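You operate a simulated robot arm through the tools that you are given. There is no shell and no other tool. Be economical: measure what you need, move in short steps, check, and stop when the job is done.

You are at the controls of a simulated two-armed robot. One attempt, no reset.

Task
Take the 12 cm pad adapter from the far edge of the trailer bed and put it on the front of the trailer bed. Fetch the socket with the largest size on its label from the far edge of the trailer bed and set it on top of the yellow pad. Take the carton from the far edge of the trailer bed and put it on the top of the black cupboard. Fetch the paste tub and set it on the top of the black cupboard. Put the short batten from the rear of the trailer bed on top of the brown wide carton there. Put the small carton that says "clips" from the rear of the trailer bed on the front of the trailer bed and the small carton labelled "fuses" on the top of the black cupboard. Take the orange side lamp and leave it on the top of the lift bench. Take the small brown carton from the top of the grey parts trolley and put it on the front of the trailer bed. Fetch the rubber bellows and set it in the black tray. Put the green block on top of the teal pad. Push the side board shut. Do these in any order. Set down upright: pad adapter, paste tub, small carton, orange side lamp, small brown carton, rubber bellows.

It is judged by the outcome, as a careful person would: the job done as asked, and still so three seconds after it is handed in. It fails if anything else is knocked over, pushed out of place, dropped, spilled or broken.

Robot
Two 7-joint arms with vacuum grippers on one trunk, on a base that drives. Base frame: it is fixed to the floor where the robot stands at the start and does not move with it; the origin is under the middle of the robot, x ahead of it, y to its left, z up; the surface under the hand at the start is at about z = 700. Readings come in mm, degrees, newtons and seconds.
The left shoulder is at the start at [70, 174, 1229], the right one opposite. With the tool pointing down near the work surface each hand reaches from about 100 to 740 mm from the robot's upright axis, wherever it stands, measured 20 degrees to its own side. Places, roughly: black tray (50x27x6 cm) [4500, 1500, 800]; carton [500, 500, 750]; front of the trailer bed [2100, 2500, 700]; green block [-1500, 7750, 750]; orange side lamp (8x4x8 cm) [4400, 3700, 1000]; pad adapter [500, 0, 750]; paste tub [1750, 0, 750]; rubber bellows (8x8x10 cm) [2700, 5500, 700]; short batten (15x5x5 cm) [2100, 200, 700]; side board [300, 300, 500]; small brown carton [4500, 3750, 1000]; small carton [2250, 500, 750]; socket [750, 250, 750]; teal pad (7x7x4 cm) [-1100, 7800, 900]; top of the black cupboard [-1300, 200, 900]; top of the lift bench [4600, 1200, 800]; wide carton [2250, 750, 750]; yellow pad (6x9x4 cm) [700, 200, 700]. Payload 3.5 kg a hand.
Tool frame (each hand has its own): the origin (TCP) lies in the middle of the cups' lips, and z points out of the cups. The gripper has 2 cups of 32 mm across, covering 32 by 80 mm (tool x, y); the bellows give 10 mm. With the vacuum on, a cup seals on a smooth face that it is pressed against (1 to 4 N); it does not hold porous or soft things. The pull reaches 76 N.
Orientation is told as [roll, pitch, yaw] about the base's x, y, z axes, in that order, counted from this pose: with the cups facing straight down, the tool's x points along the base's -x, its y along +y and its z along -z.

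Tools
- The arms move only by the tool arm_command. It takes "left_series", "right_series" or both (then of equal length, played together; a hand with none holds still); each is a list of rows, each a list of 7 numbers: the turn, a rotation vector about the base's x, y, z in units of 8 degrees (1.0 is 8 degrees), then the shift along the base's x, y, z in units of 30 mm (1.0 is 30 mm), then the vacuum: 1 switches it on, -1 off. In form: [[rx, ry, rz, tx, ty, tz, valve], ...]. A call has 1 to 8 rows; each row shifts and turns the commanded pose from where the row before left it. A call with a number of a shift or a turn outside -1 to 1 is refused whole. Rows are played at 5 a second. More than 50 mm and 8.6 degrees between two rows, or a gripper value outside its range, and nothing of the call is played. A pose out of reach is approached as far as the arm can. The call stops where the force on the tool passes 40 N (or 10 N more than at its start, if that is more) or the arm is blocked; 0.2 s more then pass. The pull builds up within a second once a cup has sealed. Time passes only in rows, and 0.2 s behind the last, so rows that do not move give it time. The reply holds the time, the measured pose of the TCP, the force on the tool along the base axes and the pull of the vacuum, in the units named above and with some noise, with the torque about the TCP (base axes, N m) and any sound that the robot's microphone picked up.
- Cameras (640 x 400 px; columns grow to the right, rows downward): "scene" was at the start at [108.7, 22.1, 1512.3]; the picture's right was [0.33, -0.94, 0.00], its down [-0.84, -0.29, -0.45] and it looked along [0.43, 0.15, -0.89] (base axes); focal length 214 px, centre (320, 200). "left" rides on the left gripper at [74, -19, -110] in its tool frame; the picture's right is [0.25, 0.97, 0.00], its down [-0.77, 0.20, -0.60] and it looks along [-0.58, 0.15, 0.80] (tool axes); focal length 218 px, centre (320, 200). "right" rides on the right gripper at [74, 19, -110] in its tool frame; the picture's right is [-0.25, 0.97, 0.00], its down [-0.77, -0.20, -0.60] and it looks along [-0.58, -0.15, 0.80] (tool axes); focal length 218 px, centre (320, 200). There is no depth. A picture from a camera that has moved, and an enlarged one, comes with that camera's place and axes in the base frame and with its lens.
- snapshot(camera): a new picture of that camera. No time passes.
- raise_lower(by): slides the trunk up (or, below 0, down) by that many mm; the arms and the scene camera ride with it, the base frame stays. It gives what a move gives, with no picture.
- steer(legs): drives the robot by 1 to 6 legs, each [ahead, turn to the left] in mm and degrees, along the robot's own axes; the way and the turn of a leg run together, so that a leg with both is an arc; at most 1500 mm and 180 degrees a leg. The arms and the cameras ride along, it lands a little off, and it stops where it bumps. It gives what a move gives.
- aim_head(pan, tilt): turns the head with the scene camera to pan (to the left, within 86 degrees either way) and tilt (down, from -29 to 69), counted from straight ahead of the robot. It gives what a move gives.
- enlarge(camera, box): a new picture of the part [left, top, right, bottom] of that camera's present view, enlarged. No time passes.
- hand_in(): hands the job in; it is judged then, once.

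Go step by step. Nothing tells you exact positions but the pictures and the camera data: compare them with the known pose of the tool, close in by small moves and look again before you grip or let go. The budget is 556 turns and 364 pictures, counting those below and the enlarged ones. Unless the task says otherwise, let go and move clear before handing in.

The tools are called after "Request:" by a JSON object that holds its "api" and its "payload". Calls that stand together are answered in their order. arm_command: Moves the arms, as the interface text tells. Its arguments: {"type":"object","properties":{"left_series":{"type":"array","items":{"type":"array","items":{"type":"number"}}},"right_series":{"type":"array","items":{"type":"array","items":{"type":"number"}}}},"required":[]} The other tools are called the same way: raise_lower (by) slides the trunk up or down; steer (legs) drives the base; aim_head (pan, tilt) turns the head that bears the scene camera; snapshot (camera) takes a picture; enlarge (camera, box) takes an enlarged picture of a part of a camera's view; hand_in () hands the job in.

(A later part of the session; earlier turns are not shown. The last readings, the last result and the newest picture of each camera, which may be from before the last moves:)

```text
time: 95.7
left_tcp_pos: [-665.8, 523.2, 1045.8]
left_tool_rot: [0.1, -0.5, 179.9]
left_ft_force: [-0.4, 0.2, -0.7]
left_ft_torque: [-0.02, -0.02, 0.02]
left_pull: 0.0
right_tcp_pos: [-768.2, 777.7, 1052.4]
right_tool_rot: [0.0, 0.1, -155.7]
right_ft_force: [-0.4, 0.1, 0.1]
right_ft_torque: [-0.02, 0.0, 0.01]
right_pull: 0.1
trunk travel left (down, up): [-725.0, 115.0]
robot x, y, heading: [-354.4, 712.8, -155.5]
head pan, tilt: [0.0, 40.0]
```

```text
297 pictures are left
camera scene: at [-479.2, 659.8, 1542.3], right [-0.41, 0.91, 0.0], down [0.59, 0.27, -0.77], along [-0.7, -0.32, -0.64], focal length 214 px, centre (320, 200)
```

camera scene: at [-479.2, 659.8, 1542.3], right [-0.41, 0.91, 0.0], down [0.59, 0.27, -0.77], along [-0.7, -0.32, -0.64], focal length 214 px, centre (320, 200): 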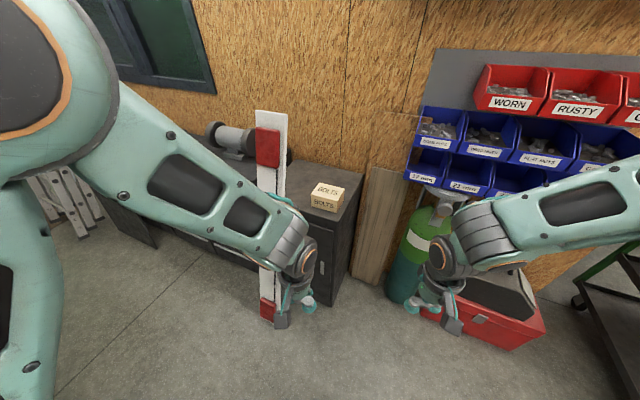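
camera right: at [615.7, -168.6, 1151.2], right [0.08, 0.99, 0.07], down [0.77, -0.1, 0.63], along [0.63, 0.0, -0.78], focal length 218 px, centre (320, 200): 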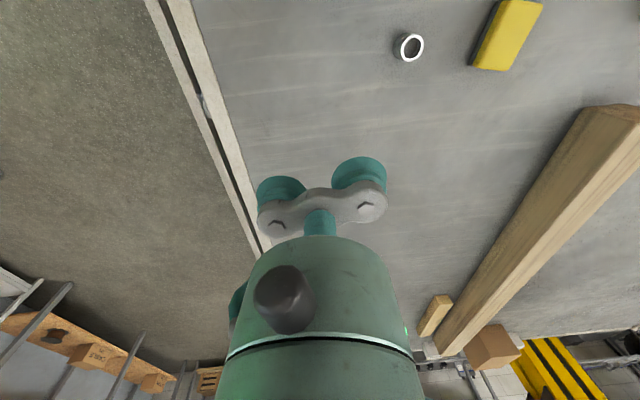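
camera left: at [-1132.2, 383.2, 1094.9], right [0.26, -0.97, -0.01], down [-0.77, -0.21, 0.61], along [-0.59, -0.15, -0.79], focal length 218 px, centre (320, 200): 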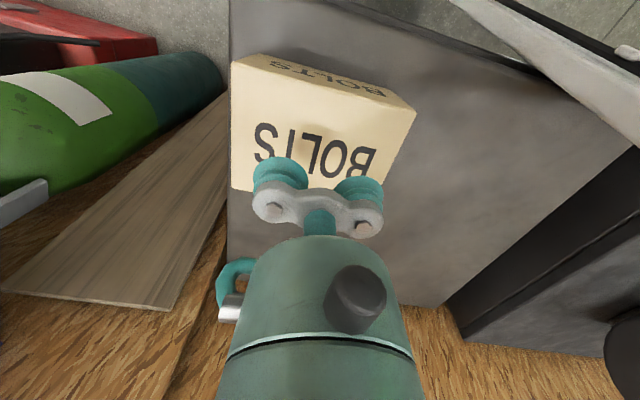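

Carton placed on the cupboard. Back to the trailer for the socket; I'll stand at about (−60, 300) facing the bed with the trunk low again.

Request:
{"api": "steer", "payload": {"legs": [[0, 101], [507, 0], [0, 54.5]]}}

Request:
{"api": "raise_lower", "payload": {"by": -170}}

Request:
{"api": "aim_head", "payload": {"pan": 0, "tilt": 55}}

Request:
{"api": "snapshot", "payload": {"camera": "scene"}}

```text
time: 105.4
left_tcp_pos: [304.9, 348.1, 1047.2]
left_tool_rot: [0.1, -0.5, -24.3]
left_ft_force: [-1.6, -0.3, 0.4]
left_ft_torque: [0.01, 0.0, -0.04]
left_pull: 0.0
right_tcp_pos: [291.0, 73.7, 1053.5]
right_tool_rot: [0.0, 0.0, 0.2]
right_ft_force: [-0.1, -1.0, 0.0]
right_ft_torque: [-0.03, 0.01, 0.01]
right_pull: 0.1
trunk travel left (down, up): [-725.0, 115.0]
robot x, y, heading: [-59.4, 298.1, 0.3]
head pan, tilt: [0.0, 40.0]
```

```text
time: 107.3
left_tcp_pos: [302.8, 347.8, 877.6]
left_tool_rot: [0.1, -0.7, -24.3]
left_ft_force: [0.1, 0.5, 1.0]
left_ft_torque: [-0.02, -0.01, -0.01]
left_pull: 0.0
right_tcp_pos: [292.2, 72.9, 882.6]
right_tool_rot: [0.0, 0.0, 0.2]
right_ft_force: [0.7, 0.2, -1.1]
right_ft_torque: [0.0, -0.02, 0.0]
right_pull: 0.0
trunk travel left (down, up): [-555.0, 285.0]
robot x, y, heading: [-59.6, 301.7, 0.6]
head pan, tilt: [0.0, 40.0]
```

```text
time: 108.1
left_tcp_pos: [303.8, 348.2, 876.9]
left_tool_rot: [0.1, -0.5, -24.2]
left_ft_force: [0.2, -0.6, 0.7]
left_ft_torque: [0.0, 0.0, 0.02]
left_pull: 0.1
right_tcp_pos: [293.3, 73.8, 882.7]
right_tool_rot: [0.0, -0.1, 0.2]
right_ft_force: [0.1, -1.0, -0.7]
right_ft_torque: [-0.03, 0.02, 0.02]
right_pull: 0.0
trunk travel left (down, up): [-555.0, 285.0]
robot x, y, heading: [-58.6, 302.1, 0.3]
head pan, tilt: [0.0, 55.0]
```

```text
296 pictures are left
camera scene: at [63.3, 302.1, 1351.8], right [0.0, -1.0, 0.0], down [-0.82, 0.0, -0.57], along [0.57, 0.0, -0.82], focal length 214 px, centre (320, 200)
```

scene: 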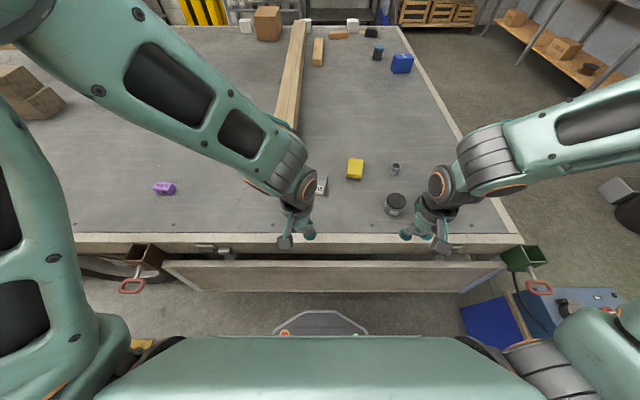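

Request:
{"api": "steer", "payload": {"legs": [[45, 0]]}}

Request:
{"api": "arm_command", "payload": {"left_series": [[0, 0, 0.5, 0.8, 0.9, 0, -1], [0, 0, 0.5, 0.8, 0.9, 0, -1], [0, 0, 0.5, 0.8, 0.9, 0, -1], [0, 0, 0.5, 0.8, 0.9, 0, -1], [0, 0, 0.5, 0.8, 0.9, 0, -1], [0, 0, 0.5, 0.8, 0.9, 0, -1]]}}

Request:
{"api": "arm_command", "payload": {"left_series": [[-1, 0, 0, 0.3, 0, 0, -1], [-1, 0, 0, 0.3, 0, 0, -1], [-1, 0, 0, 0.3, 0, 0, -1], [-1, 0, 0, 0.3, 0, 0, -1], [-1, 0, 0, 0.3, 0, 0, -1], [-1, 0, 0, 0.3, 0, 0, -1], [-1, 0, 0, 0, 0, 0, -1], [-1, 0, 0, 0, 0, 0, -1]]}}

Request:
{"api": "snapshot", "payload": {"camera": "scene"}}

```text
time: 109.0
left_tcp_pos: [348.9, 348.9, 877.6]
left_tool_rot: [0.1, -0.5, -24.3]
left_ft_force: [-0.1, -0.7, 1.0]
left_ft_torque: [-0.03, 0.03, -0.03]
left_pull: 0.2
right_tcp_pos: [337.2, 74.9, 882.6]
right_tool_rot: [0.0, 0.0, 0.2]
right_ft_force: [0.5, -0.6, -1.3]
right_ft_torque: [0.0, -0.01, -0.02]
right_pull: 0.1
trunk travel left (down, up): [-555.0, 285.0]
robot x, y, heading: [-13.8, 297.5, 0.4]
head pan, tilt: [0.0, 55.0]
```

```text
time: 110.4
left_tcp_pos: [493.7, 512.8, 877.0]
left_tool_rot: [0.2, -0.5, -0.2]
left_ft_force: [-0.4, 0.3, -0.5]
left_ft_torque: [-0.02, 0.02, -0.01]
left_pull: 0.0
right_tcp_pos: [336.9, 75.6, 882.1]
right_tool_rot: [-0.2, 0.1, 0.3]
right_ft_force: [-0.2, 0.2, -0.1]
right_ft_torque: [0.01, -0.05, -0.02]
right_pull: 0.1
trunk travel left (down, up): [-555.0, 285.0]
robot x, y, heading: [-9.9, 304.1, 0.2]
head pan, tilt: [0.0, 55.0]
```

```text
time: 112.2
left_tcp_pos: [548.3, 512.4, 877.3]
left_tool_rot: [-64.0, -0.5, 0.4]
left_ft_force: [0.5, 0.7, 0.0]
left_ft_torque: [0.0, 0.01, 0.03]
left_pull: 0.1
right_tcp_pos: [337.0, 76.0, 883.1]
right_tool_rot: [-0.1, 0.2, 0.2]
right_ft_force: [0.1, -0.1, 0.7]
right_ft_torque: [-0.02, 0.0, -0.04]
right_pull: 0.0
trunk travel left (down, up): [-555.0, 285.0]
robot x, y, heading: [-14.8, 300.6, 0.4]
head pan, tilt: [0.0, 55.0]
```

```text
295 pictures are left
camera scene: at [108.4, 303.9, 1351.7], right [0.0, -1.0, 0.0], down [-0.82, 0.0, -0.57], along [0.57, 0.0, -0.82], focal length 214 px, centre (320, 200)
```

scene: 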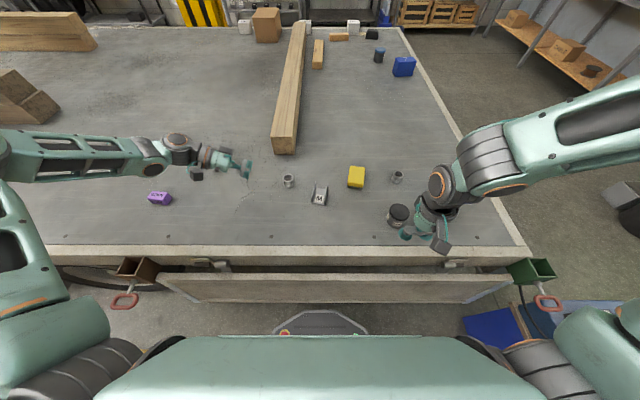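

Request:
{"api": "arm_command", "payload": {"left_series": [[-0.9, 0, 0, 0.5, 0, -0.5, -1], [-0.8, 0, 0, 0.5, 0, -1, -1], [-0.8, 0, 0, 0.5, 0, -1, -1]]}}

Request:
{"api": "enlarge", "payload": {"camera": "scene", "box": [220, 140, 320, 210]}}

Request:
{"api": "snapshot", "payload": {"camera": "left"}}

```text
time: 113.0
left_tcp_pos: [594.1, 512.1, 799.1]
left_tool_rot: [-84.0, -0.2, 0.7]
left_ft_force: [0.1, 0.4, 0.9]
left_ft_torque: [-0.04, -0.01, -0.03]
left_pull: 0.1
right_tcp_pos: [337.3, 74.5, 882.8]
right_tool_rot: [-0.1, 0.1, 0.3]
right_ft_force: [0.0, -0.9, -0.5]
right_ft_torque: [0.01, 0.02, 0.0]
right_pull: 0.0
trunk travel left (down, up): [-555.0, 285.0]
robot x, y, heading: [-15.8, 299.8, 0.4]
head pan, tilt: [0.0, 55.0]
```

```text
5.71 times, centred on (270, 175) of scene
camera zoom: at [109.2, 303.3, 1351.7], right [0.0, -1.0, 0.0], down [-0.82, 0.0, -0.57], along [0.57, 0.0, -0.82], focal length 1226 px, centre (606, 343)
```

zoom: 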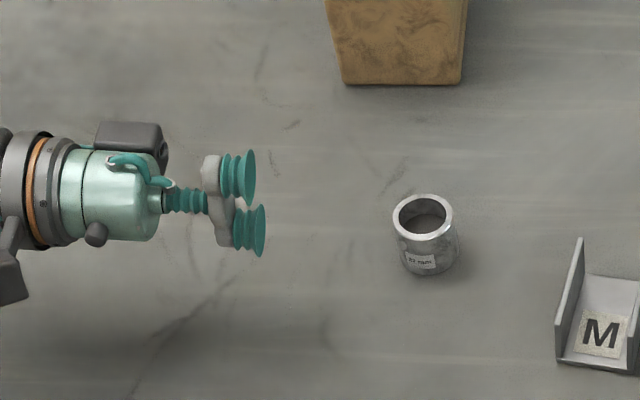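

```text
293 pictures are left
camera left: at [518.0, 619.0, 830.6], right [-0.25, 0.1, -0.96], down [0.76, 0.63, -0.13], along [0.59, -0.77, -0.23], focal length 218 px, centre (320, 200)
```

left: 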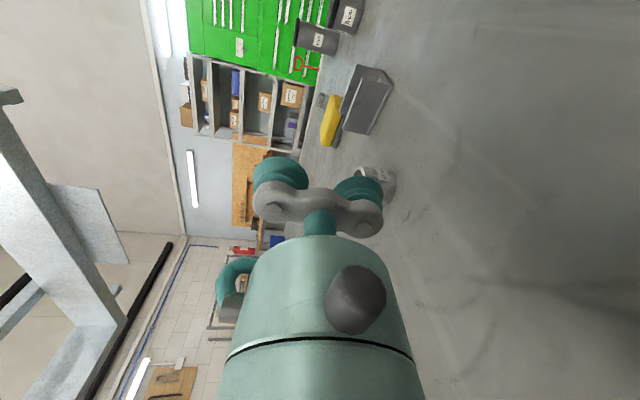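

Request:
{"api": "arm_command", "payload": {"left_series": [[0, 0, 0, 0.7, -0.3, -0.9, -1], [0, 0, 0, 0.7, -0.3, -0.9, -1], [0, 0, 0, 0.02, -0.3, -0.07, -1], [0, 0, 0, 0, 0, 0, -1]]}}

Request:
{"api": "enlarge", "payload": {"camera": "scene", "box": [220, 140, 320, 210]}}

Request:
{"api": "snapshot", "payload": {"camera": "left"}}

```text
time: 114.0
left_tcp_pos: [633.8, 484.4, 743.7]
left_tool_rot: [-84.0, -0.3, 0.5]
left_ft_force: [1.3, -0.3, -0.6]
left_ft_torque: [-0.03, 0.01, -0.04]
left_pull: 0.0
right_tcp_pos: [337.4, 73.9, 882.1]
right_tool_rot: [0.1, 0.0, 0.1]
right_ft_force: [0.3, 0.3, -0.9]
right_ft_torque: [-0.01, 0.0, 0.01]
right_pull: 0.1
trunk travel left (down, up): [-555.0, 285.0]
robot x, y, heading: [-14.5, 304.2, 0.1]
head pan, tilt: [0.0, 55.0]
```

```text
5.71 times, centred on (270, 175) of scene
camera zoom: at [108.1, 302.6, 1351.7], right [0.0, -1.0, 0.0], down [-0.82, 0.0, -0.57], along [0.57, 0.0, -0.82], focal length 1226 px, centre (606, 343)
```

zoom: 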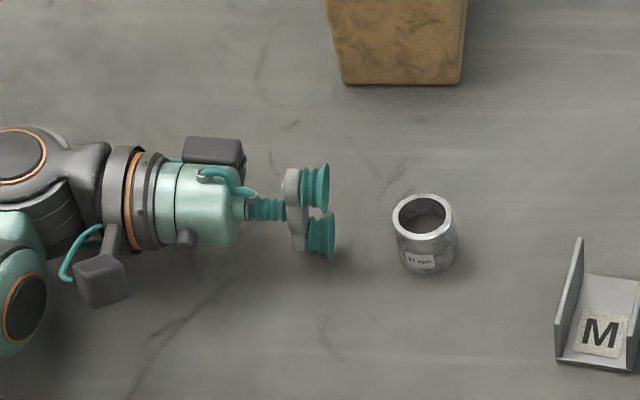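

```text
291 pictures are left
camera left: at [559.5, 591.0, 775.4], right [-0.25, 0.1, -0.96], down [0.77, 0.63, -0.13], along [0.59, -0.77, -0.23], focal length 218 px, centre (320, 200)
```

left: 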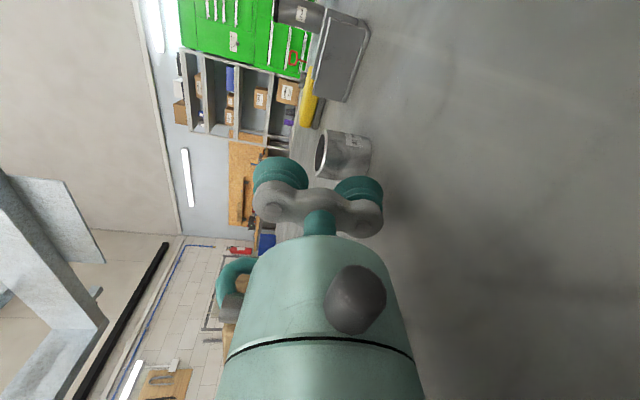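

Request:
{"api": "arm_command", "payload": {"left_series": [[0, 0, 0, 0.08, -0.8, 0, 1], [0, 0, 0, 0, -0.4, 0, 1], [0, 0, 0, 0, -0.2, 0, 1], [0, 0, 0, 0, -0.1, 0, 1], [0, 0, 0, 0, -0.1, 0, 1], [0, 0, 0, 0, 0, 0, 1]]}}

Request:
{"api": "enlarge", "payload": {"camera": "scene", "box": [220, 140, 320, 210]}}

```text
time: 115.4
left_tcp_pos: [636.4, 436.0, 746.3]
left_tool_rot: [-83.9, -0.3, 0.5]
left_ft_force: [-0.9, 0.3, 0.4]
left_ft_torque: [-0.01, -0.01, 0.05]
left_pull: 0.0
right_tcp_pos: [337.1, 74.8, 881.6]
right_tool_rot: [0.0, 0.0, 0.2]
right_ft_force: [-0.3, -0.1, 0.6]
right_ft_torque: [-0.01, -0.01, 0.03]
right_pull: 0.1
trunk travel left (down, up): [-555.0, 285.0]
robot x, y, heading: [-14.4, 300.0, 0.4]
head pan, tilt: [0.0, 55.0]
```

```text
5.71 times, centred on (270, 175) of scene
camera zoom: at [107.8, 302.6, 1351.7], right [0.0, -1.0, 0.0], down [-0.82, 0.0, -0.57], along [0.57, 0.0, -0.82], focal length 1226 px, centre (606, 343)
```

zoom: 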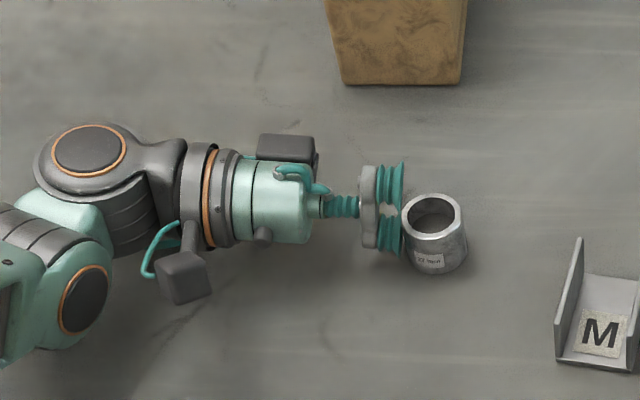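

The socket just slides when pushed from the side. I'll bring the right hand down beside it as a backstop (its two cups along x), then press with the left cup against it.

Request:
{"api": "arm_command", "payload": {"left_series": [[0, 0, 0, 0, 0.6, 0, -1], [0, 0, 0, 0, 0, 0, -1], [0, 0, 0, 0, 0, 0, -1], [0, 0, 0, 0, 0, 0, -1], [0, 0, 0, 0, 0, 0, -1], [0, 0, 0, 0, 0, 0, -1], [0, 0, 0, 0, 0, 0, -1], [0, 0, 0, 0, 0, 0, -1]], "right_series": [[0, 0, 1, 0.9, 1, 0, -1], [0, 0, 1, 0.9, 1, 0, -1], [0, 0, 1, 0.9, 1, 0, -1], [0, 0, 1, 0.9, 1, 0, -1], [0, 0, 1, 0.9, 1, 0, -1], [0, 0, 1, 0.9, 1, 0, -1], [0, 0, 1, 0.9, 1, 0, -1], [0, 0, 1, 0.9, 1, 0, -1]]}}

Request:
{"api": "snapshot", "payload": {"camera": "scene"}}

```text
time: 117.2
left_tcp_pos: [636.7, 455.4, 745.2]
left_tool_rot: [-83.8, -0.3, 0.5]
left_ft_force: [-0.3, 0.1, -0.8]
left_ft_torque: [0.0, 0.01, -0.01]
left_pull: 0.1
right_tcp_pos: [553.6, 316.9, 882.3]
right_tool_rot: [0.0, 0.0, 64.4]
right_ft_force: [-0.5, 0.6, -0.1]
right_ft_torque: [-0.02, 0.01, -0.01]
right_pull: 0.1
trunk travel left (down, up): [-555.0, 285.0]
robot x, y, heading: [-11.3, 302.7, 0.1]
head pan, tilt: [0.0, 55.0]
```

```text
289 pictures are left
camera scene: at [108.9, 304.0, 1351.6], right [0.0, -1.0, 0.0], down [-0.82, 0.0, -0.57], along [0.57, 0.0, -0.82], focal length 214 px, centre (320, 200)
```

scene: 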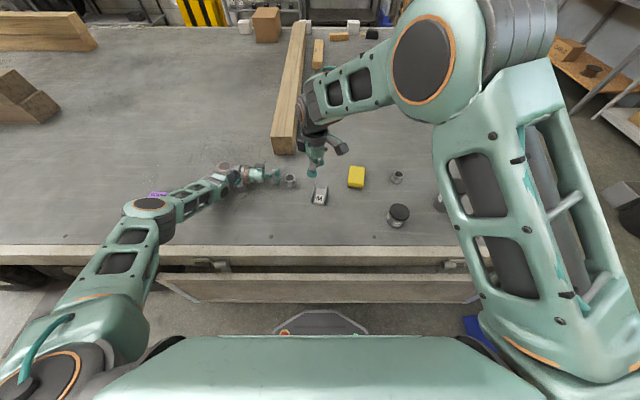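

Request:
{"api": "arm_command", "payload": {"right_series": [[0, 0, 0.8, 0.69, 0.5, -0.5, -1], [0, 0, 0.8, 0.69, 0.5, -0.5, -1], [0, 0, 0.8, 0.69, 0.5, -0.5, -1], [0, 0, 0.8, 0.69, 0.5, -0.5, -1]]}}

Request:
{"api": "enlarge", "payload": {"camera": "scene", "box": [240, 130, 360, 210]}}

Request:
{"api": "enlarge", "payload": {"camera": "right", "box": [160, 40, 560, 290]}}

```text
time: 118.2
left_tcp_pos: [635.9, 453.2, 746.6]
left_tool_rot: [-83.9, -0.3, 0.6]
left_ft_force: [-0.6, -0.6, -0.3]
left_ft_torque: [0.0, -0.02, 0.0]
left_pull: 0.2
right_tcp_pos: [604.4, 351.9, 823.5]
right_tool_rot: [-0.1, 0.2, 90.0]
right_ft_force: [0.4, -1.1, 1.1]
right_ft_torque: [0.0, -0.04, 0.01]
right_pull: 0.2
right hand out of reach, approached as far as the arm can: row 4
trunk travel left (down, up): [-555.0, 285.0]
robot x, y, heading: [-10.3, 300.7, 0.4]
head pan, tilt: [0.0, 55.0]
```

```text
5.00 times, centred on (300, 170) of scene
camera zoom: at [106.6, 300.2, 1351.9], right [0.0, -1.0, 0.0], down [-0.82, 0.0, -0.57], along [0.57, 0.0, -0.82], focal length 1072 px, centre (420, 350)
```

zoom: 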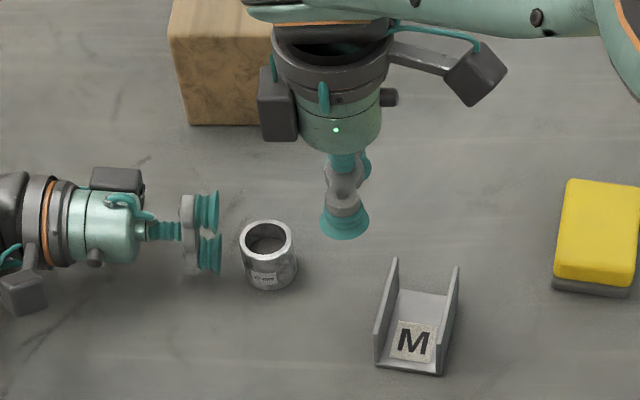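

```text
1.60 times, centred on (360, 165) of right
camera zoom: at [584.8, 277.6, 933.7], right [-0.97, 0.25, 0.0], down [0.2, 0.77, 0.6], along [0.15, 0.58, -0.8], focal length 349 px, centre (256, 256)
```

zoom: 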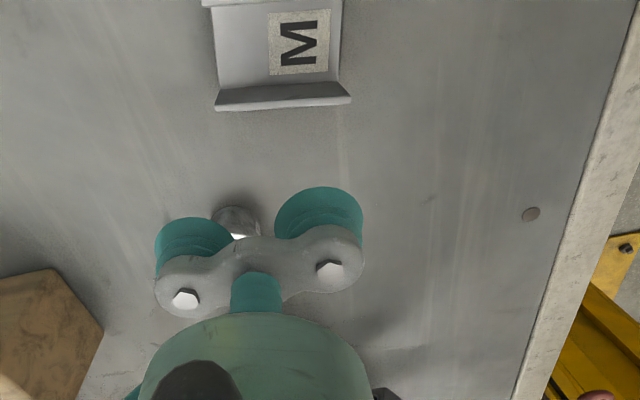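

Request:
{"api": "steer", "payload": {"legs": [[45, 0]]}}

```text
time: 119.1
left_tcp_pos: [681.0, 454.8, 747.4]
left_tool_rot: [-83.9, -0.4, 0.6]
left_ft_force: [0.3, 0.0, -0.6]
left_ft_torque: [-0.01, -0.02, 0.0]
left_pull: 0.1
right_tcp_pos: [647.9, 353.8, 824.2]
right_tool_rot: [0.0, -0.1, 89.8]
right_ft_force: [0.1, 0.4, 0.8]
right_ft_torque: [0.02, 0.03, -0.02]
right_pull: 0.0
trunk travel left (down, up): [-555.0, 285.0]
robot x, y, heading: [29.1, 304.8, 0.2]
head pan, tilt: [0.0, 55.0]
```

Request:
{"api": "arm_command", "payload": {"left_series": [[0, 0, 0, -0.78, 0, 0, -1], [0, 0, 0, -0.78, 0, 0, -1], [0, 0, 0, 0, 0, 0, -1], [0, 0, 0, 0, 0, 0, -1]], "right_series": [[0, 0, 0, -0.12, 0.16, -0.93, -1], [0, 0, 0, -0.12, 0.16, -0.93, -1], [0, 0, 0, -0.12, 0.16, -0.93, -1], [0, 0, 0, -0.12, 0.16, -0.9, -1]]}}

Request:
{"api": "enlarge", "payload": {"camera": "scene", "box": [240, 130, 360, 210]}}

Request:
{"api": "enlarge", "payload": {"camera": "right", "box": [160, 40, 560, 290]}}

```text
time: 120.1
left_tcp_pos: [634.8, 455.3, 744.6]
left_tool_rot: [-83.8, -0.4, 0.5]
left_ft_force: [0.1, -0.5, -0.5]
left_ft_torque: [0.01, 0.0, 0.01]
left_pull: 0.1
right_tcp_pos: [635.5, 372.8, 712.5]
right_tool_rot: [0.0, -0.1, 89.9]
right_ft_force: [-0.2, -0.2, 0.0]
right_ft_torque: [0.0, 0.0, 0.03]
right_pull: 0.0
trunk travel left (down, up): [-555.0, 285.0]
robot x, y, heading: [28.4, 305.9, 0.4]
head pan, tilt: [0.0, 55.0]
```

```text
5.00 times, centred on (300, 170) of scene
camera zoom: at [153.1, 303.3, 1351.7], right [0.01, -1.0, 0.0], down [-0.82, 0.0, -0.57], along [0.57, 0.0, -0.82], focal length 1072 px, centre (420, 350)
```

zoom: 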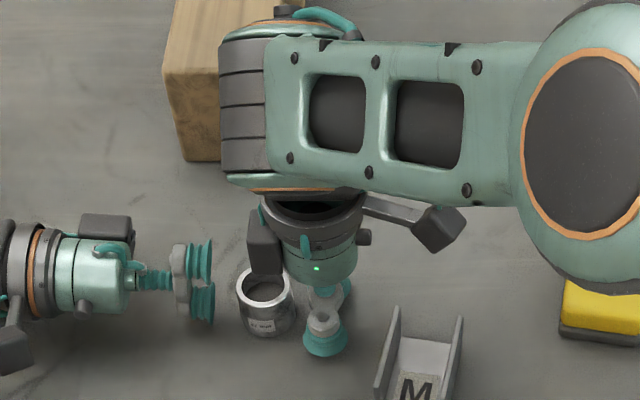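

```text
1.60 times, centred on (360, 165) of right
camera zoom: at [615.5, 299.4, 822.0], right [-0.97, 0.26, 0.0], down [0.2, 0.77, 0.6], along [0.15, 0.58, -0.8], focal length 349 px, centre (256, 256)
```

zoom: 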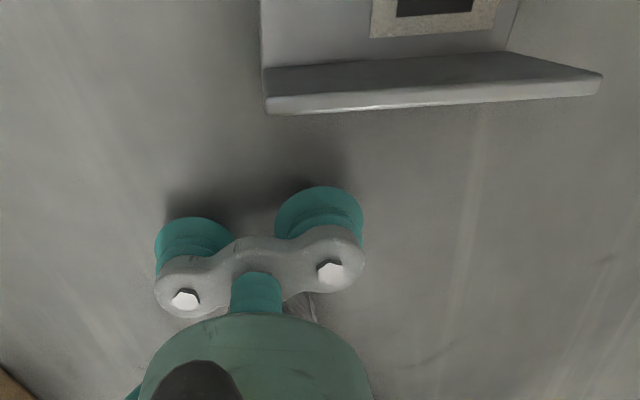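

Request:
{"api": "arm_command", "payload": {"left_series": [[0, 0, 0, 0, -0.2, 0, 1], [0, 0, 0, 0, -0.2, 0, 1], [0, 0, 0, 0, -0.15, 0, 1], [0, 0, 0, 0, -0.1, 0, 1], [0, 0, 0, 0, -0.1, 0, 1], [0, 0, 0, 0, 0, 0, 1]], "right_series": [[0, 0, 0, 0, 0.24, 0, -1], [0, 0, 0, 0, 0.23, 0, -1], [0, 0, 0, 0, 0, 0, -1], [0, 0, 0, 0, 0, 0, -1], [0, 0, 0, 0, 0, 0, -1], [0, 0, 0, 0, 0, 0, -1]]}}

Request:
{"api": "enlarge", "payload": {"camera": "scene", "box": [260, 160, 340, 210]}}

```text
time: 121.5
left_tcp_pos: [633.6, 432.7, 744.4]
left_tool_rot: [-84.0, -0.2, 0.4]
left_ft_force: [-0.2, 0.2, -0.1]
left_ft_torque: [0.02, -0.01, -0.02]
left_pull: 0.0
right_tcp_pos: [634.0, 379.7, 713.3]
right_tool_rot: [-0.1, -0.1, 89.9]
right_ft_force: [0.1, 0.4, 0.2]
right_ft_torque: [-0.03, -0.02, 0.02]
right_pull: 0.1
right hand out of reach, approached as far as the arm can: row 2
trunk travel left (down, up): [-555.0, 285.0]
robot x, y, heading: [34.1, 302.2, 0.3]
head pan, tilt: [0.0, 55.0]
```

```text
8.00 times, centred on (300, 185) of scene
camera zoom: at [152.5, 303.2, 1351.7], right [0.01, -1.0, 0.0], down [-0.82, 0.0, -0.57], along [0.57, 0.0, -0.82], focal length 1716 px, centre (480, 320)
```

zoom: 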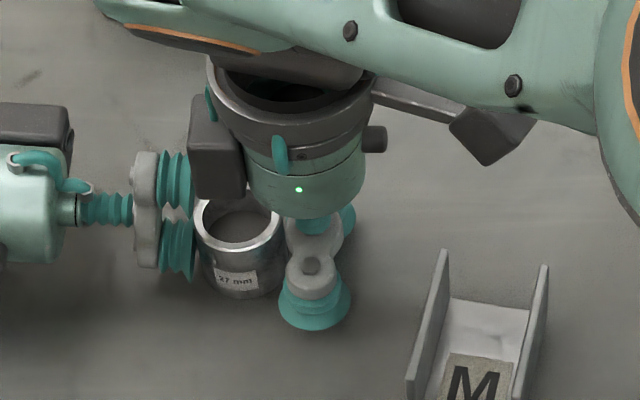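

Request:
{"api": "arm_command", "payload": {"left_series": [[0, 0, 0, 0, 0.1, 0, -1], [0, 0, 0, 0, 0, -0.05, -1]], "right_series": [[0, 0, 0, 0, 0, 0.4, -1], [0, 0, 0, 0, 0, 0, -1]]}}

Request:
{"api": "arm_command", "payload": {"left_series": [[0, 0, 0, 0, -0.2, 0, 1], [0, 0, 0, 0, -0.15, 0, 1], [0, 0, 0, 0, -0.15, 0, 1], [0, 0, 0, 0, -0.1, 0, 1], [0, 0, 0, 0, -0.1, 0, 1], [0, 0, 0, 0, 0, 0, 1]]}}

Request:
{"api": "enlarge", "payload": {"camera": "scene", "box": [260, 160, 340, 210]}}

```text
time: 122.1
left_tcp_pos: [634.6, 436.4, 743.7]
left_tool_rot: [-84.0, -0.3, 0.5]
left_ft_force: [-0.1, 0.3, 0.1]
left_ft_torque: [0.02, -0.01, -0.03]
left_pull: 0.1
right_tcp_pos: [634.0, 380.2, 724.3]
right_tool_rot: [0.1, 0.1, 89.9]
right_ft_force: [-0.2, -0.5, 0.6]
right_ft_torque: [0.0, 0.04, 0.0]
right_pull: 0.2
trunk travel left (down, up): [-555.0, 285.0]
robot x, y, heading: [29.1, 300.0, 0.2]
head pan, tilt: [0.0, 55.0]
```

```text
time: 123.5
left_tcp_pos: [634.4, 414.2, 744.5]
left_tool_rot: [-83.8, -0.3, 0.4]
left_ft_force: [-2.1, 4.2, 0.6]
left_ft_torque: [0.07, 0.03, 0.02]
left_pull: 0.0
right_tcp_pos: [635.5, 379.1, 724.9]
right_tool_rot: [0.0, 0.1, 89.8]
right_ft_force: [1.9, -4.4, 1.5]
right_ft_torque: [0.06, 0.0, -0.09]
right_pull: 0.0
trunk travel left (down, up): [-555.0, 285.0]
robot x, y, heading: [33.2, 299.1, 0.5]
head pan, tilt: [0.0, 55.0]
```

```text
8.00 times, centred on (300, 185) of scene
camera zoom: at [152.4, 303.1, 1351.7], right [0.0, -1.0, 0.0], down [-0.82, 0.0, -0.57], along [0.57, 0.0, -0.82], focal length 1716 px, centre (480, 320)
```

zoom: 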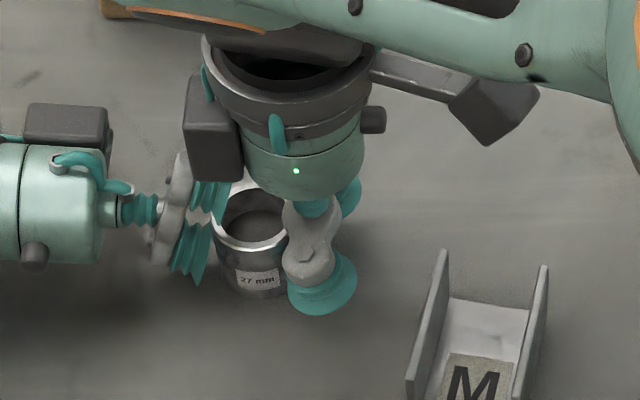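

Request:
{"api": "arm_command", "payload": {"left_series": [[0, 0, 0, 0, 0.4, 0, 1], [-0.75, 0, 0, -0.18, 0, -0.05, 1], [0, 0, 0, 0, -0.2, 0, 1], [0, 0, 0, 0, 0, 0, 1], [0, 0, 0, 0, 0, 0, 1]]}}

Request:
{"api": "enlarge", "payload": {"camera": "scene", "box": [260, 160, 340, 210]}}

```text
time: 124.7
left_tcp_pos: [627.9, 420.6, 741.8]
left_tool_rot: [-89.9, -0.3, 0.5]
left_ft_force: [0.9, 2.0, 2.7]
left_ft_torque: [0.08, -0.03, -0.02]
left_pull: 0.0
right_tcp_pos: [633.9, 379.5, 724.8]
right_tool_rot: [-0.1, 0.0, 89.9]
right_ft_force: [0.1, -2.3, 1.6]
right_ft_torque: [-0.01, -0.02, -0.05]
right_pull: 0.1
trunk travel left (down, up): [-555.0, 285.0]
robot x, y, heading: [28.3, 300.8, 0.5]
head pan, tilt: [0.0, 55.0]
```

```text
8.00 times, centred on (300, 185) of scene
camera zoom: at [152.2, 302.9, 1351.8], right [0.01, -1.0, 0.0], down [-0.82, 0.0, -0.57], along [0.57, 0.0, -0.82], focal length 1716 px, centre (480, 320)
```

zoom: 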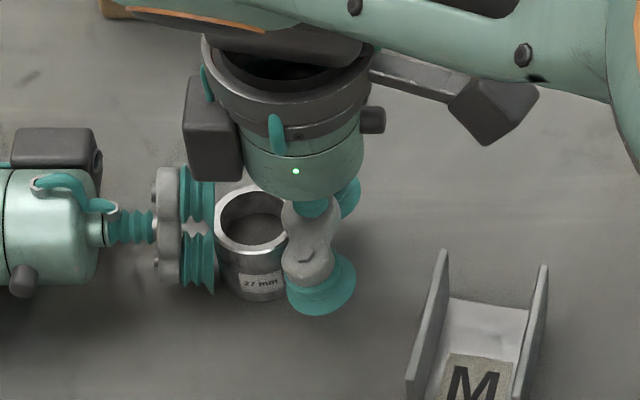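

Request:
{"api": "arm_command", "payload": {"left_series": [[0, 0, 0, 0, -0.1, 0, -1], [0, 0, 0, 0, -0.08, 0, -1], [0, 0, 0, 0, 0, 0.2, -1], [0, 0, 0, 0, 0, 0.2, -1], [0, 0, 0, 0, 0, 0.2, -1], [0, 0, 0, 0, 0, 0, -1]], "right_series": [[0, 0, 0, 0, 0, 0, -1], [0, 0, 0, 0, 0, 0, -1], [0, 0, 0, 0, 0, 0.2, -1], [0, 0, 0, 0, 0, 0.2, -1], [0, 0, 0, 0, 0, 0.2, -1], [0, 0, 0, 0, 0, 0, -1]]}}

Request:
{"api": "enlarge", "payload": {"camera": "scene", "box": [260, 160, 340, 210]}}

```text
time: 126.1
left_tcp_pos: [628.9, 415.5, 759.2]
left_tool_rot: [-89.9, -0.2, 0.5]
left_ft_force: [-0.7, 4.3, -0.3]
left_ft_torque: [0.05, 0.04, 0.07]
left_pull: 0.0
right_tcp_pos: [634.4, 379.2, 742.5]
right_tool_rot: [0.0, 0.0, 89.8]
right_ft_force: [1.0, -4.2, -0.9]
right_ft_torque: [0.0, 0.03, -0.13]
right_pull: 0.2
trunk travel left (down, up): [-555.0, 285.0]
robot x, y, heading: [32.4, 296.8, 0.2]
head pan, tilt: [0.0, 55.0]
```

```text
8.00 times, centred on (300, 185) of scene
camera zoom: at [152.8, 303.1, 1351.7], right [0.0, -1.0, 0.0], down [-0.82, 0.0, -0.57], along [0.57, 0.0, -0.82], focal length 1716 px, centre (480, 320)
```

zoom: 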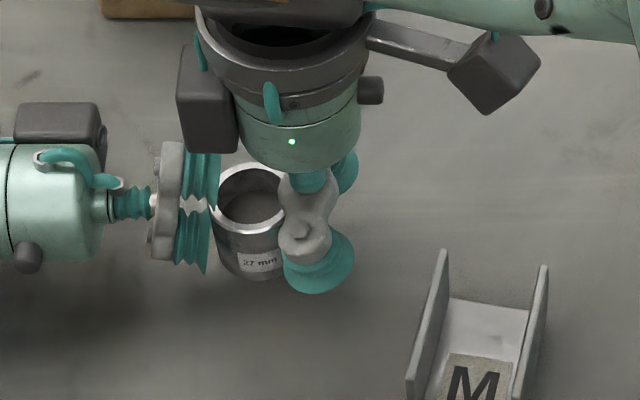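

The pinch holds: the socket is lifted. I'll raise it carefully further in step with both hands.

Request:
{"api": "arm_command", "payload": {"left_series": [[0, 0, 0, 0, 0, 0.2, -1], [0, 0, 0, 0, 0, 0.2, -1], [0, 0, 0, 0, 0, 0.25, -1], [0, 0, 0, 0, 0, 0.25, -1], [0, 0, 0, 0, 0, 0.25, -1], [0, 0, 0, 0, 0, 0.25, -1], [0, 0, 0, 0, 0, 0.2, -1], [0, 0, 0, 0, 0, 0, -1]], "right_series": [[0, 0, 0, 0, 0, 0.2, -1], [0, 0, 0, 0, 0, 0.2, -1], [0, 0, 0, 0, 0, 0.25, -1], [0, 0, 0, 0, 0, 0.25, -1], [0, 0, 0, 0, 0, 0.25, -1], [0, 0, 0, 0, 0, 0.25, -1], [0, 0, 0, 0, 0, 0.2, -1], [0, 0, 0, 0, 0, 0, -1]]}}

Request:
{"api": "enlarge", "payload": {"camera": "scene", "box": [240, 140, 380, 230]}}

```text
time: 127.9
left_tcp_pos: [628.9, 414.9, 809.1]
left_tool_rot: [-89.9, -0.2, 0.6]
left_ft_force: [-1.3, 4.9, -0.3]
left_ft_torque: [0.04, 0.03, 0.05]
left_pull: 0.0
right_tcp_pos: [634.7, 378.8, 791.8]
right_tool_rot: [0.0, 0.1, 90.0]
right_ft_force: [1.6, -4.8, -1.1]
right_ft_torque: [-0.02, 0.02, -0.07]
right_pull: 0.0
trunk travel left (down, up): [-555.0, 285.0]
robot x, y, heading: [28.7, 305.1, 0.2]
head pan, tilt: [0.0, 55.0]
```

```text
4.44 times, centred on (310, 185) of scene
camera zoom: at [152.9, 303.1, 1351.7], right [0.01, -1.0, 0.0], down [-0.82, 0.0, -0.57], along [0.57, 0.0, -0.82], focal length 953 px, centre (364, 267)
```

zoom: 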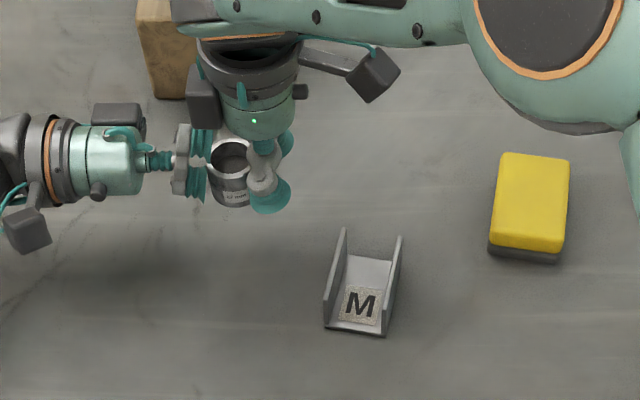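

Request:
{"api": "arm_command", "payload": {"left_series": [[0, 0, 0, 0.02, -0.3, 0, -1], [0, 0, 0, 0.03, -0.5, 0, -1], [0, 0, 0, 0.03, -0.5, 0, -1], [0, 0, 0, 0.03, -0.5, 0, -1], [0, 0, 0, 0.03, -0.5, 0, -1], [0, 0, 0, 0.03, -0.5, 0, -1], [0, 0, 0, 0.03, -0.5, 0, -1], [0, 0, 0, 0, -0.3, 0, -1]], "right_series": [[0, 0, 0, 0.02, -0.3, 0, -1], [0, 0, 0, 0.03, -0.5, 0, -1], [0, 0, 0, 0.03, -0.5, 0, -1], [0, 0, 0, 0.03, -0.5, 0, -1], [0, 0, 0, 0.03, -0.5, 0, -1], [0, 0, 0, 0.03, -0.5, 0, -1], [0, 0, 0, 0.03, -0.5, 0, -1], [0, 0, 0, 0, -0.3, 0, -1]]}}

Request:
{"api": "snapshot", "payload": {"camera": "scene"}}

```text
time: 129.7
left_tcp_pos: [635.4, 307.3, 808.5]
left_tool_rot: [-89.9, -0.2, 0.7]
left_ft_force: [-2.0, 4.9, -0.2]
left_ft_torque: [0.04, 0.04, 0.04]
left_pull: 0.1
right_tcp_pos: [640.3, 271.6, 791.8]
right_tool_rot: [0.0, -0.1, 89.9]
right_ft_force: [1.8, -4.2, -0.7]
right_ft_torque: [-0.04, -0.01, -0.08]
right_pull: 0.0
trunk travel left (down, up): [-555.0, 285.0]
robot x, y, heading: [31.9, 300.8, 0.1]
head pan, tilt: [0.0, 55.0]
```

```text
279 pictures are left
camera scene: at [152.7, 302.6, 1351.7], right [0.0, -1.0, 0.0], down [-0.82, 0.0, -0.57], along [0.57, 0.0, -0.82], focal length 214 px, centre (320, 200)
```

scene: 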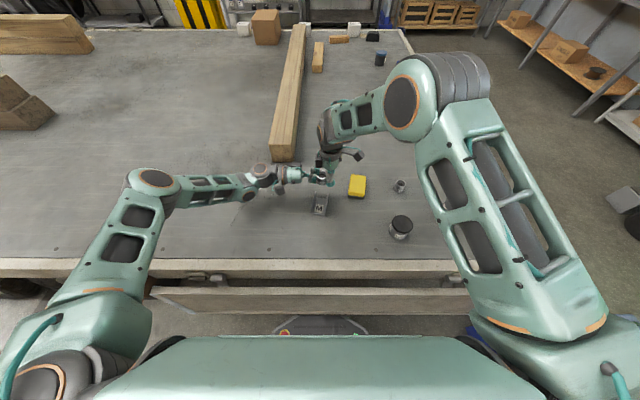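

Request:
{"api": "arm_command", "payload": {"left_series": [[0, 0, 0, 0.02, -0.4, 0, -1], [0, 0, 0, 0.03, -0.6, 0, -1], [0, 0, 0, 0.03, -0.6, 0, -1], [0, 0, 0, 0.03, -0.6, 0, -1], [0, 0, 0, 0.03, -0.6, 0, -1], [0, 0, 0, 0.03, -0.6, 0, -1], [0, 0, 0, 0.03, -0.6, 0, -1], [0, 0, 0, 0, -0.3, 0, -1]], "right_series": [[0, 0, 0, 0.02, -0.4, 0, -1], [0, 0, 0, 0.03, -0.6, 0, -1], [0, 0, 0, 0.03, -0.6, 0, -1], [0, 0, 0, 0.03, -0.6, 0, -1], [0, 0, 0, 0.03, -0.6, 0, -1], [0, 0, 0, 0.03, -0.6, 0, -1], [0, 0, 0, 0.03, -0.6, 0, -1], [0, 0, 0, 0, -0.3, 0, -1]]}}

Request:
{"api": "enlarge", "payload": {"camera": "scene", "box": [300, 140, 420, 220]}}

Request:
{"api": "snapshot", "payload": {"camera": "right"}}

```text
time: 131.5
left_tcp_pos: [640.4, 177.1, 809.2]
left_tool_rot: [-89.9, -0.4, 0.6]
left_ft_force: [-1.8, 4.5, -0.5]
left_ft_torque: [0.04, 0.04, 0.05]
left_pull: 0.1
right_tcp_pos: [645.9, 143.5, 790.8]
right_tool_rot: [-0.1, 0.0, 89.8]
right_ft_force: [0.5, -4.4, -1.2]
right_ft_torque: [-0.01, 0.02, -0.06]
right_pull: 0.1
trunk travel left (down, up): [-555.0, 285.0]
robot x, y, heading: [28.3, 300.9, 0.3]
head pan, tilt: [0.0, 55.0]
```

```text
5.00 times, centred on (360, 180) of scene
camera zoom: at [152.7, 302.5, 1351.7], right [0.01, -1.0, 0.0], down [-0.82, 0.0, -0.57], along [0.57, 0.0, -0.82], focal length 1072 px, centre (120, 300)
```

zoom: 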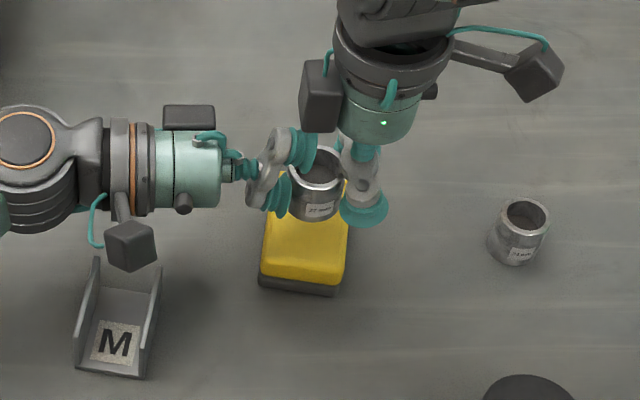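

```text
277 pictures are left
camera right: at [627.2, 68.2, 901.3], right [-0.97, 0.26, 0.0], down [0.2, 0.77, 0.6], along [0.15, 0.58, -0.8], focal length 218 px, centre (320, 200)
```

right: 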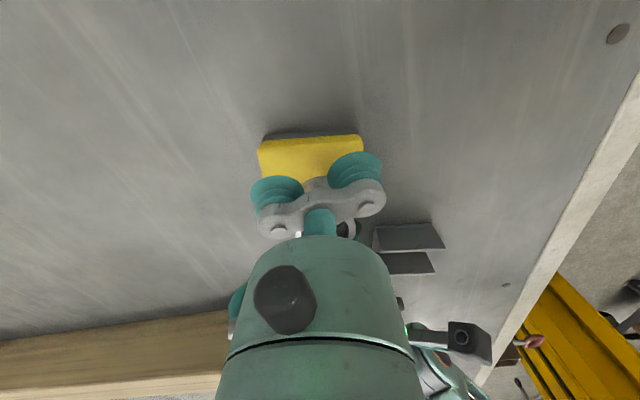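

Request:
{"api": "arm_command", "payload": {"left_series": [[0, 0, 0, 0, 0, -0.2, -1], [0, 0, 0, 0, 0, -0.2, -1], [0, 0, 0, 0, 0, -0.2, -1], [0, 0, 0, 0, 0, -0.1, -1], [0, 0, 0, 0, 0, 0, -1]], "right_series": [[0, 0, 0, 0, 0, -0.2, -1], [0, 0, 0, 0, 0, -0.2, -1], [0, 0, 0, 0, 0, -0.2, -1], [0, 0, 0, 0, 0, -0.1, -1], [0, 0, 0, 0, 0, 0, -1]]}}

Request:
{"api": "enlarge", "payload": {"camera": "scene", "box": [320, 155, 400, 205]}}

```text
time: 132.7
left_tcp_pos: [641.4, 179.1, 788.0]
left_tool_rot: [-89.9, -0.3, 0.5]
left_ft_force: [-1.0, 4.4, -0.2]
left_ft_torque: [0.05, 0.02, 0.06]
left_pull: 0.1
right_tcp_pos: [645.9, 142.9, 770.0]
right_tool_rot: [0.0, -0.1, 89.9]
right_ft_force: [1.8, -4.7, -0.6]
right_ft_torque: [-0.03, 0.02, -0.08]
right_pull: 0.0
trunk travel left (down, up): [-555.0, 285.0]
robot x, y, heading: [33.8, 299.0, 0.2]
head pan, tilt: [0.0, 55.0]
```

```text
8.00 times, centred on (360, 180) of scene
camera zoom: at [152.7, 302.7, 1351.7], right [0.0, -1.0, 0.0], down [-0.82, 0.0, -0.57], along [0.57, 0.0, -0.82], focal length 1716 px, centre (0, 360)
```

zoom: 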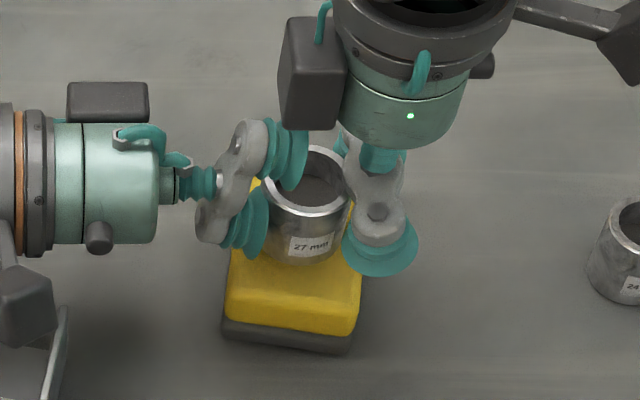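

Request:
{"api": "arm_command", "payload": {"left_series": [[0, 0, 0, 0, 0, -0.1, -1], [0, 0, 0, 0, 0, -0.07, -1], [0, 0, 0, 0, 0, 0, -1], [0, 0, 0, 0, 0, 0, -1]], "right_series": [[0, 0, 0, 0, 0, -0.1, -1], [0, 0, 0, 0, 0, -0.07, -1], [0, 0, 0, 0, 0, 0, -1], [0, 0, 0, 0, 0, 0, -1]]}}

Request:
{"api": "enlarge", "payload": {"camera": "scene", "box": [320, 155, 400, 205]}}

```text
time: 133.7
left_tcp_pos: [641.8, 177.6, 782.2]
left_tool_rot: [-89.9, -0.4, 0.6]
left_ft_force: [-1.7, 3.1, -0.6]
left_ft_torque: [0.07, 0.01, 0.03]
left_pull: 0.1
right_tcp_pos: [646.9, 142.6, 765.1]
right_tool_rot: [0.0, 0.0, 89.8]
right_ft_force: [1.5, -3.7, -1.4]
right_ft_torque: [-0.03, 0.0, -0.07]
right_pull: 0.1
trunk travel left (down, up): [-555.0, 285.0]
robot x, y, heading: [30.6, 298.3, 0.5]
head pan, tilt: [0.0, 55.0]
```

```text
8.00 times, centred on (360, 180) of scene
camera zoom: at [152.7, 302.7, 1351.7], right [0.01, -1.0, 0.0], down [-0.82, 0.0, -0.57], along [0.57, 0.0, -0.82], focal length 1716 px, centre (0, 360)
```

zoom: 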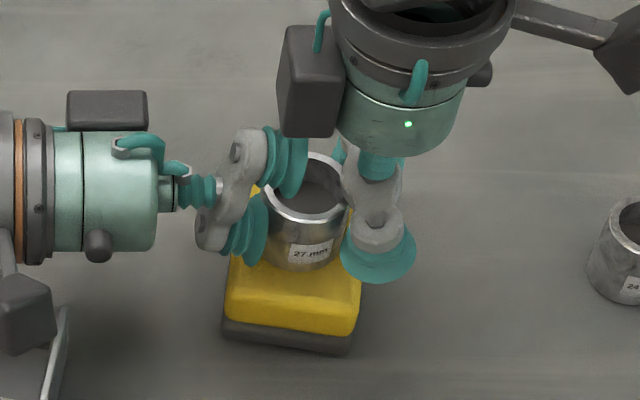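

Request:
{"api": "arm_command", "payload": {"left_series": [[0, 0, 0, 0, 0, -0.07, -1], [0, 0, 0, 0, 0, -0.05, -1], [0, 0, 0, 0, 0, 0, -1], [0, 0, 0, 0, 0, 0, -1]], "right_series": [[0, 0, 0, 0, 0, -0.07, -1], [0, 0, 0, 0, 0, -0.05, -1], [0, 0, 0, 0, 0, 0, -1], [0, 0, 0, 0, 0, 0, -1]]}}

Request:
{"api": "enlarge", "payload": {"camera": "scene", "box": [320, 155, 400, 205]}}

```text
time: 134.7
left_tcp_pos: [640.8, 177.5, 779.3]
left_tool_rot: [-89.9, -0.3, 0.6]
left_ft_force: [0.2, 5.0, 5.2]
left_ft_torque: [0.17, -0.03, 0.0]
left_pull: 0.1
right_tcp_pos: [646.2, 141.2, 760.8]
right_tool_rot: [-0.1, 0.0, 90.0]
right_ft_force: [2.6, -3.3, 0.1]
right_ft_torque: [-0.01, 0.04, -0.05]
right_pull: 0.1
trunk travel left (down, up): [-555.0, 285.0]
robot x, y, heading: [31.8, 298.3, 0.4]
head pan, tilt: [0.0, 55.0]
```

```text
8.00 times, centred on (360, 180) of scene
camera zoom: at [151.9, 302.9, 1351.9], right [0.01, -1.0, 0.0], down [-0.82, 0.0, -0.57], along [0.57, 0.0, -0.82], focal length 1716 px, centre (0, 360)
```

zoom: 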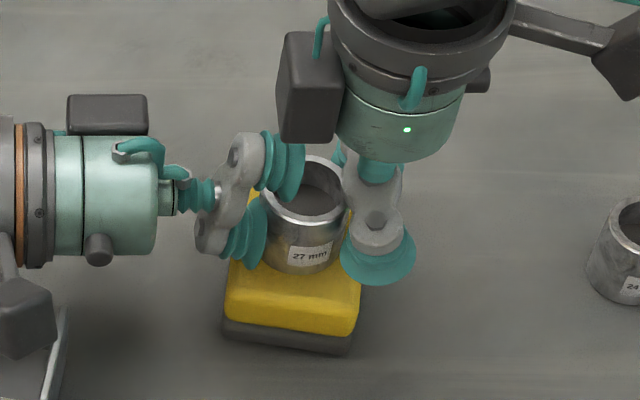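

Request:
{"api": "arm_command", "payload": {"left_series": [[0, 0, 0, 0, 0.1, 0.1, -1], [0, 0, 0, 0, 0.15, 0.1, -1], [0, 0, 0, 0, 0.2, 0, -1], [0, 0, 0, 0, 0.5, 0, -1], [0, 0, 0, 0, 1, 0, -1]], "right_series": [[0, 0, 0, 0, -0.1, 0, -1], [0, 0, 0, 0, -0.15, 0, -1], [0, 0, 0, 0, -0.2, 0, -1], [0, 0, 0, 0, -0.4, 0, -1], [0, 0, 0, 0, -0.5, 0.5, -1]]}}

Request:
{"api": "enlarge", "payload": {"camera": "scene", "box": [300, 140, 420, 220]}}

```text
time: 135.9
left_tcp_pos: [638.9, 236.9, 784.6]
left_tool_rot: [-89.9, -0.4, 0.4]
left_ft_force: [0.8, 0.8, 0.0]
left_ft_torque: [0.0, -0.02, 0.04]
left_pull: 0.0
right_tcp_pos: [645.9, 102.8, 776.9]
right_tool_rot: [0.0, -0.1, 90.0]
right_ft_force: [-0.2, -0.3, 0.2]
right_ft_torque: [0.0, 0.02, -0.02]
right_pull: 0.1
trunk travel left (down, up): [-555.0, 285.0]
robot x, y, heading: [31.3, 299.6, 0.4]
head pan, tilt: [0.0, 55.0]
```

```text
5.00 times, centred on (360, 180) of scene
camera zoom: at [151.8, 303.6, 1351.8], right [0.01, -1.0, 0.0], down [-0.82, 0.0, -0.57], along [0.57, 0.0, -0.82], focal length 1072 px, centre (120, 300)
```

zoom: 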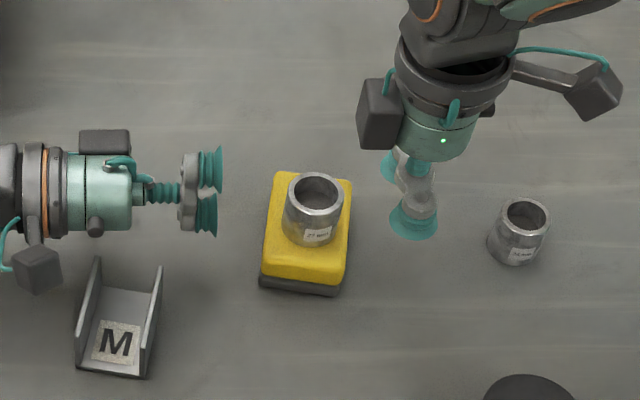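

The socket stands on the yellow pad. I'll lift both hands clear and restore their downward poses.

Request:
{"api": "arm_command", "payload": {"left_series": [[0, 0, 0, 0, 0.5, 1, -1], [0, 0, 0, 0, 0.5, 1, -1], [0, 0, 0, 0, 0.5, 1, -1], [1, 0, 0, -0.5, 0, 0, -1], [1, 0, 0, -0.5, 0, 0, -1], [1, 0, 0, -0.5, 0, 0, -1], [1, 0, 0, -0.5, 0, 0, -1], [1, 0, 0, -0.5, 0, 0, -1]], "right_series": [[0, 0, 0, 0, -0.3, 1, -1], [0, 0, 0, 0, -0.5, 1, -1], [0, 0, 0, 0, -0.5, 1, -1], [0, 0, -1, 0, -0.5, 0.5, -1], [0, 0, -1, -0.5, -0.5, 0, -1], [0, 0, -1, -0.5, -0.5, 0, -1], [0, 0, -1, -0.5, -0.5, 0, -1], [0, 0, -1, -0.5, -0.5, 0, -1]]}}

Request:
{"api": "arm_command", "payload": {"left_series": [[1, 0, 0, -0.5, 0, 0, -1], [1, 0, 0, -0.5, 0, 0, -1], [1, 0, 0, -0.5, 0, 0, -1], [1, 0, 0, -0.5, 0, 0, -1], [1, 0, 0, -0.5, 0, 0, -1], [1, 0, 0, -0.5, 0, 0, -1], [0.23, 0, 0, -0.5, 0, 0, -1]], "right_series": [[0, 0, -1, -0.5, -0.5, 0, -1], [0, 0, -1, -0.5, -0.5, 0, -1], [0, 0, -1, -0.5, -0.5, 0, -1], [0, 0, -1, -0.5, -0.5, 0, -1], [0, 0, -1, -0.5, -0.5, 0, -1], [0, 0, -1, 0, -0.5, 0, -1], [0, 0, -0.25, 0, -0.5, 0, -1]]}}

Request:
{"api": "snapshot", "payload": {"camera": "scene"}}

```text
time: 137.7
left_tcp_pos: [564.2, 280.9, 875.7]
left_tool_rot: [-49.7, -0.7, 0.2]
left_ft_force: [0.2, -0.1, -0.4]
left_ft_torque: [-0.03, 0.0, 0.01]
left_pull: 0.1
right_tcp_pos: [585.3, -13.8, 880.7]
right_tool_rot: [0.1, -0.1, 49.7]
right_ft_force: [0.5, 0.5, -0.5]
right_ft_torque: [0.05, 0.02, -0.01]
right_pull: 0.1
trunk travel left (down, up): [-555.0, 285.0]
robot x, y, heading: [30.9, 302.0, 0.2]
head pan, tilt: [0.0, 55.0]
```

```text
time: 139.3
left_tcp_pos: [464.9, 283.6, 877.8]
left_tool_rot: [-0.6, -0.4, 0.5]
left_ft_force: [-0.4, -0.1, 0.5]
left_ft_torque: [-0.03, -0.01, 0.02]
left_pull: 0.0
right_tcp_pos: [511.2, -117.1, 881.4]
right_tool_rot: [-0.1, 0.0, -0.2]
right_ft_force: [0.4, 0.5, 0.1]
right_ft_torque: [0.03, 0.02, 0.01]
right_pull: 0.0
trunk travel left (down, up): [-555.0, 285.0]
robot x, y, heading: [29.8, 303.3, 0.2]
head pan, tilt: [0.0, 55.0]
```

```text
272 pictures are left
camera scene: at [152.2, 303.0, 1351.8], right [0.01, -1.0, 0.0], down [-0.82, 0.0, -0.57], along [0.57, 0.0, -0.82], focal length 214 px, centre (320, 200)
```

scene: 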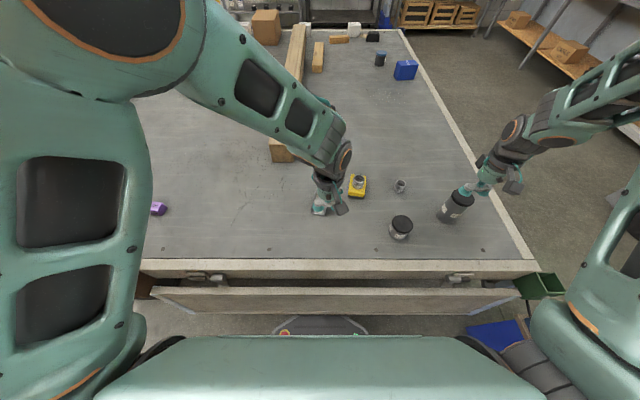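

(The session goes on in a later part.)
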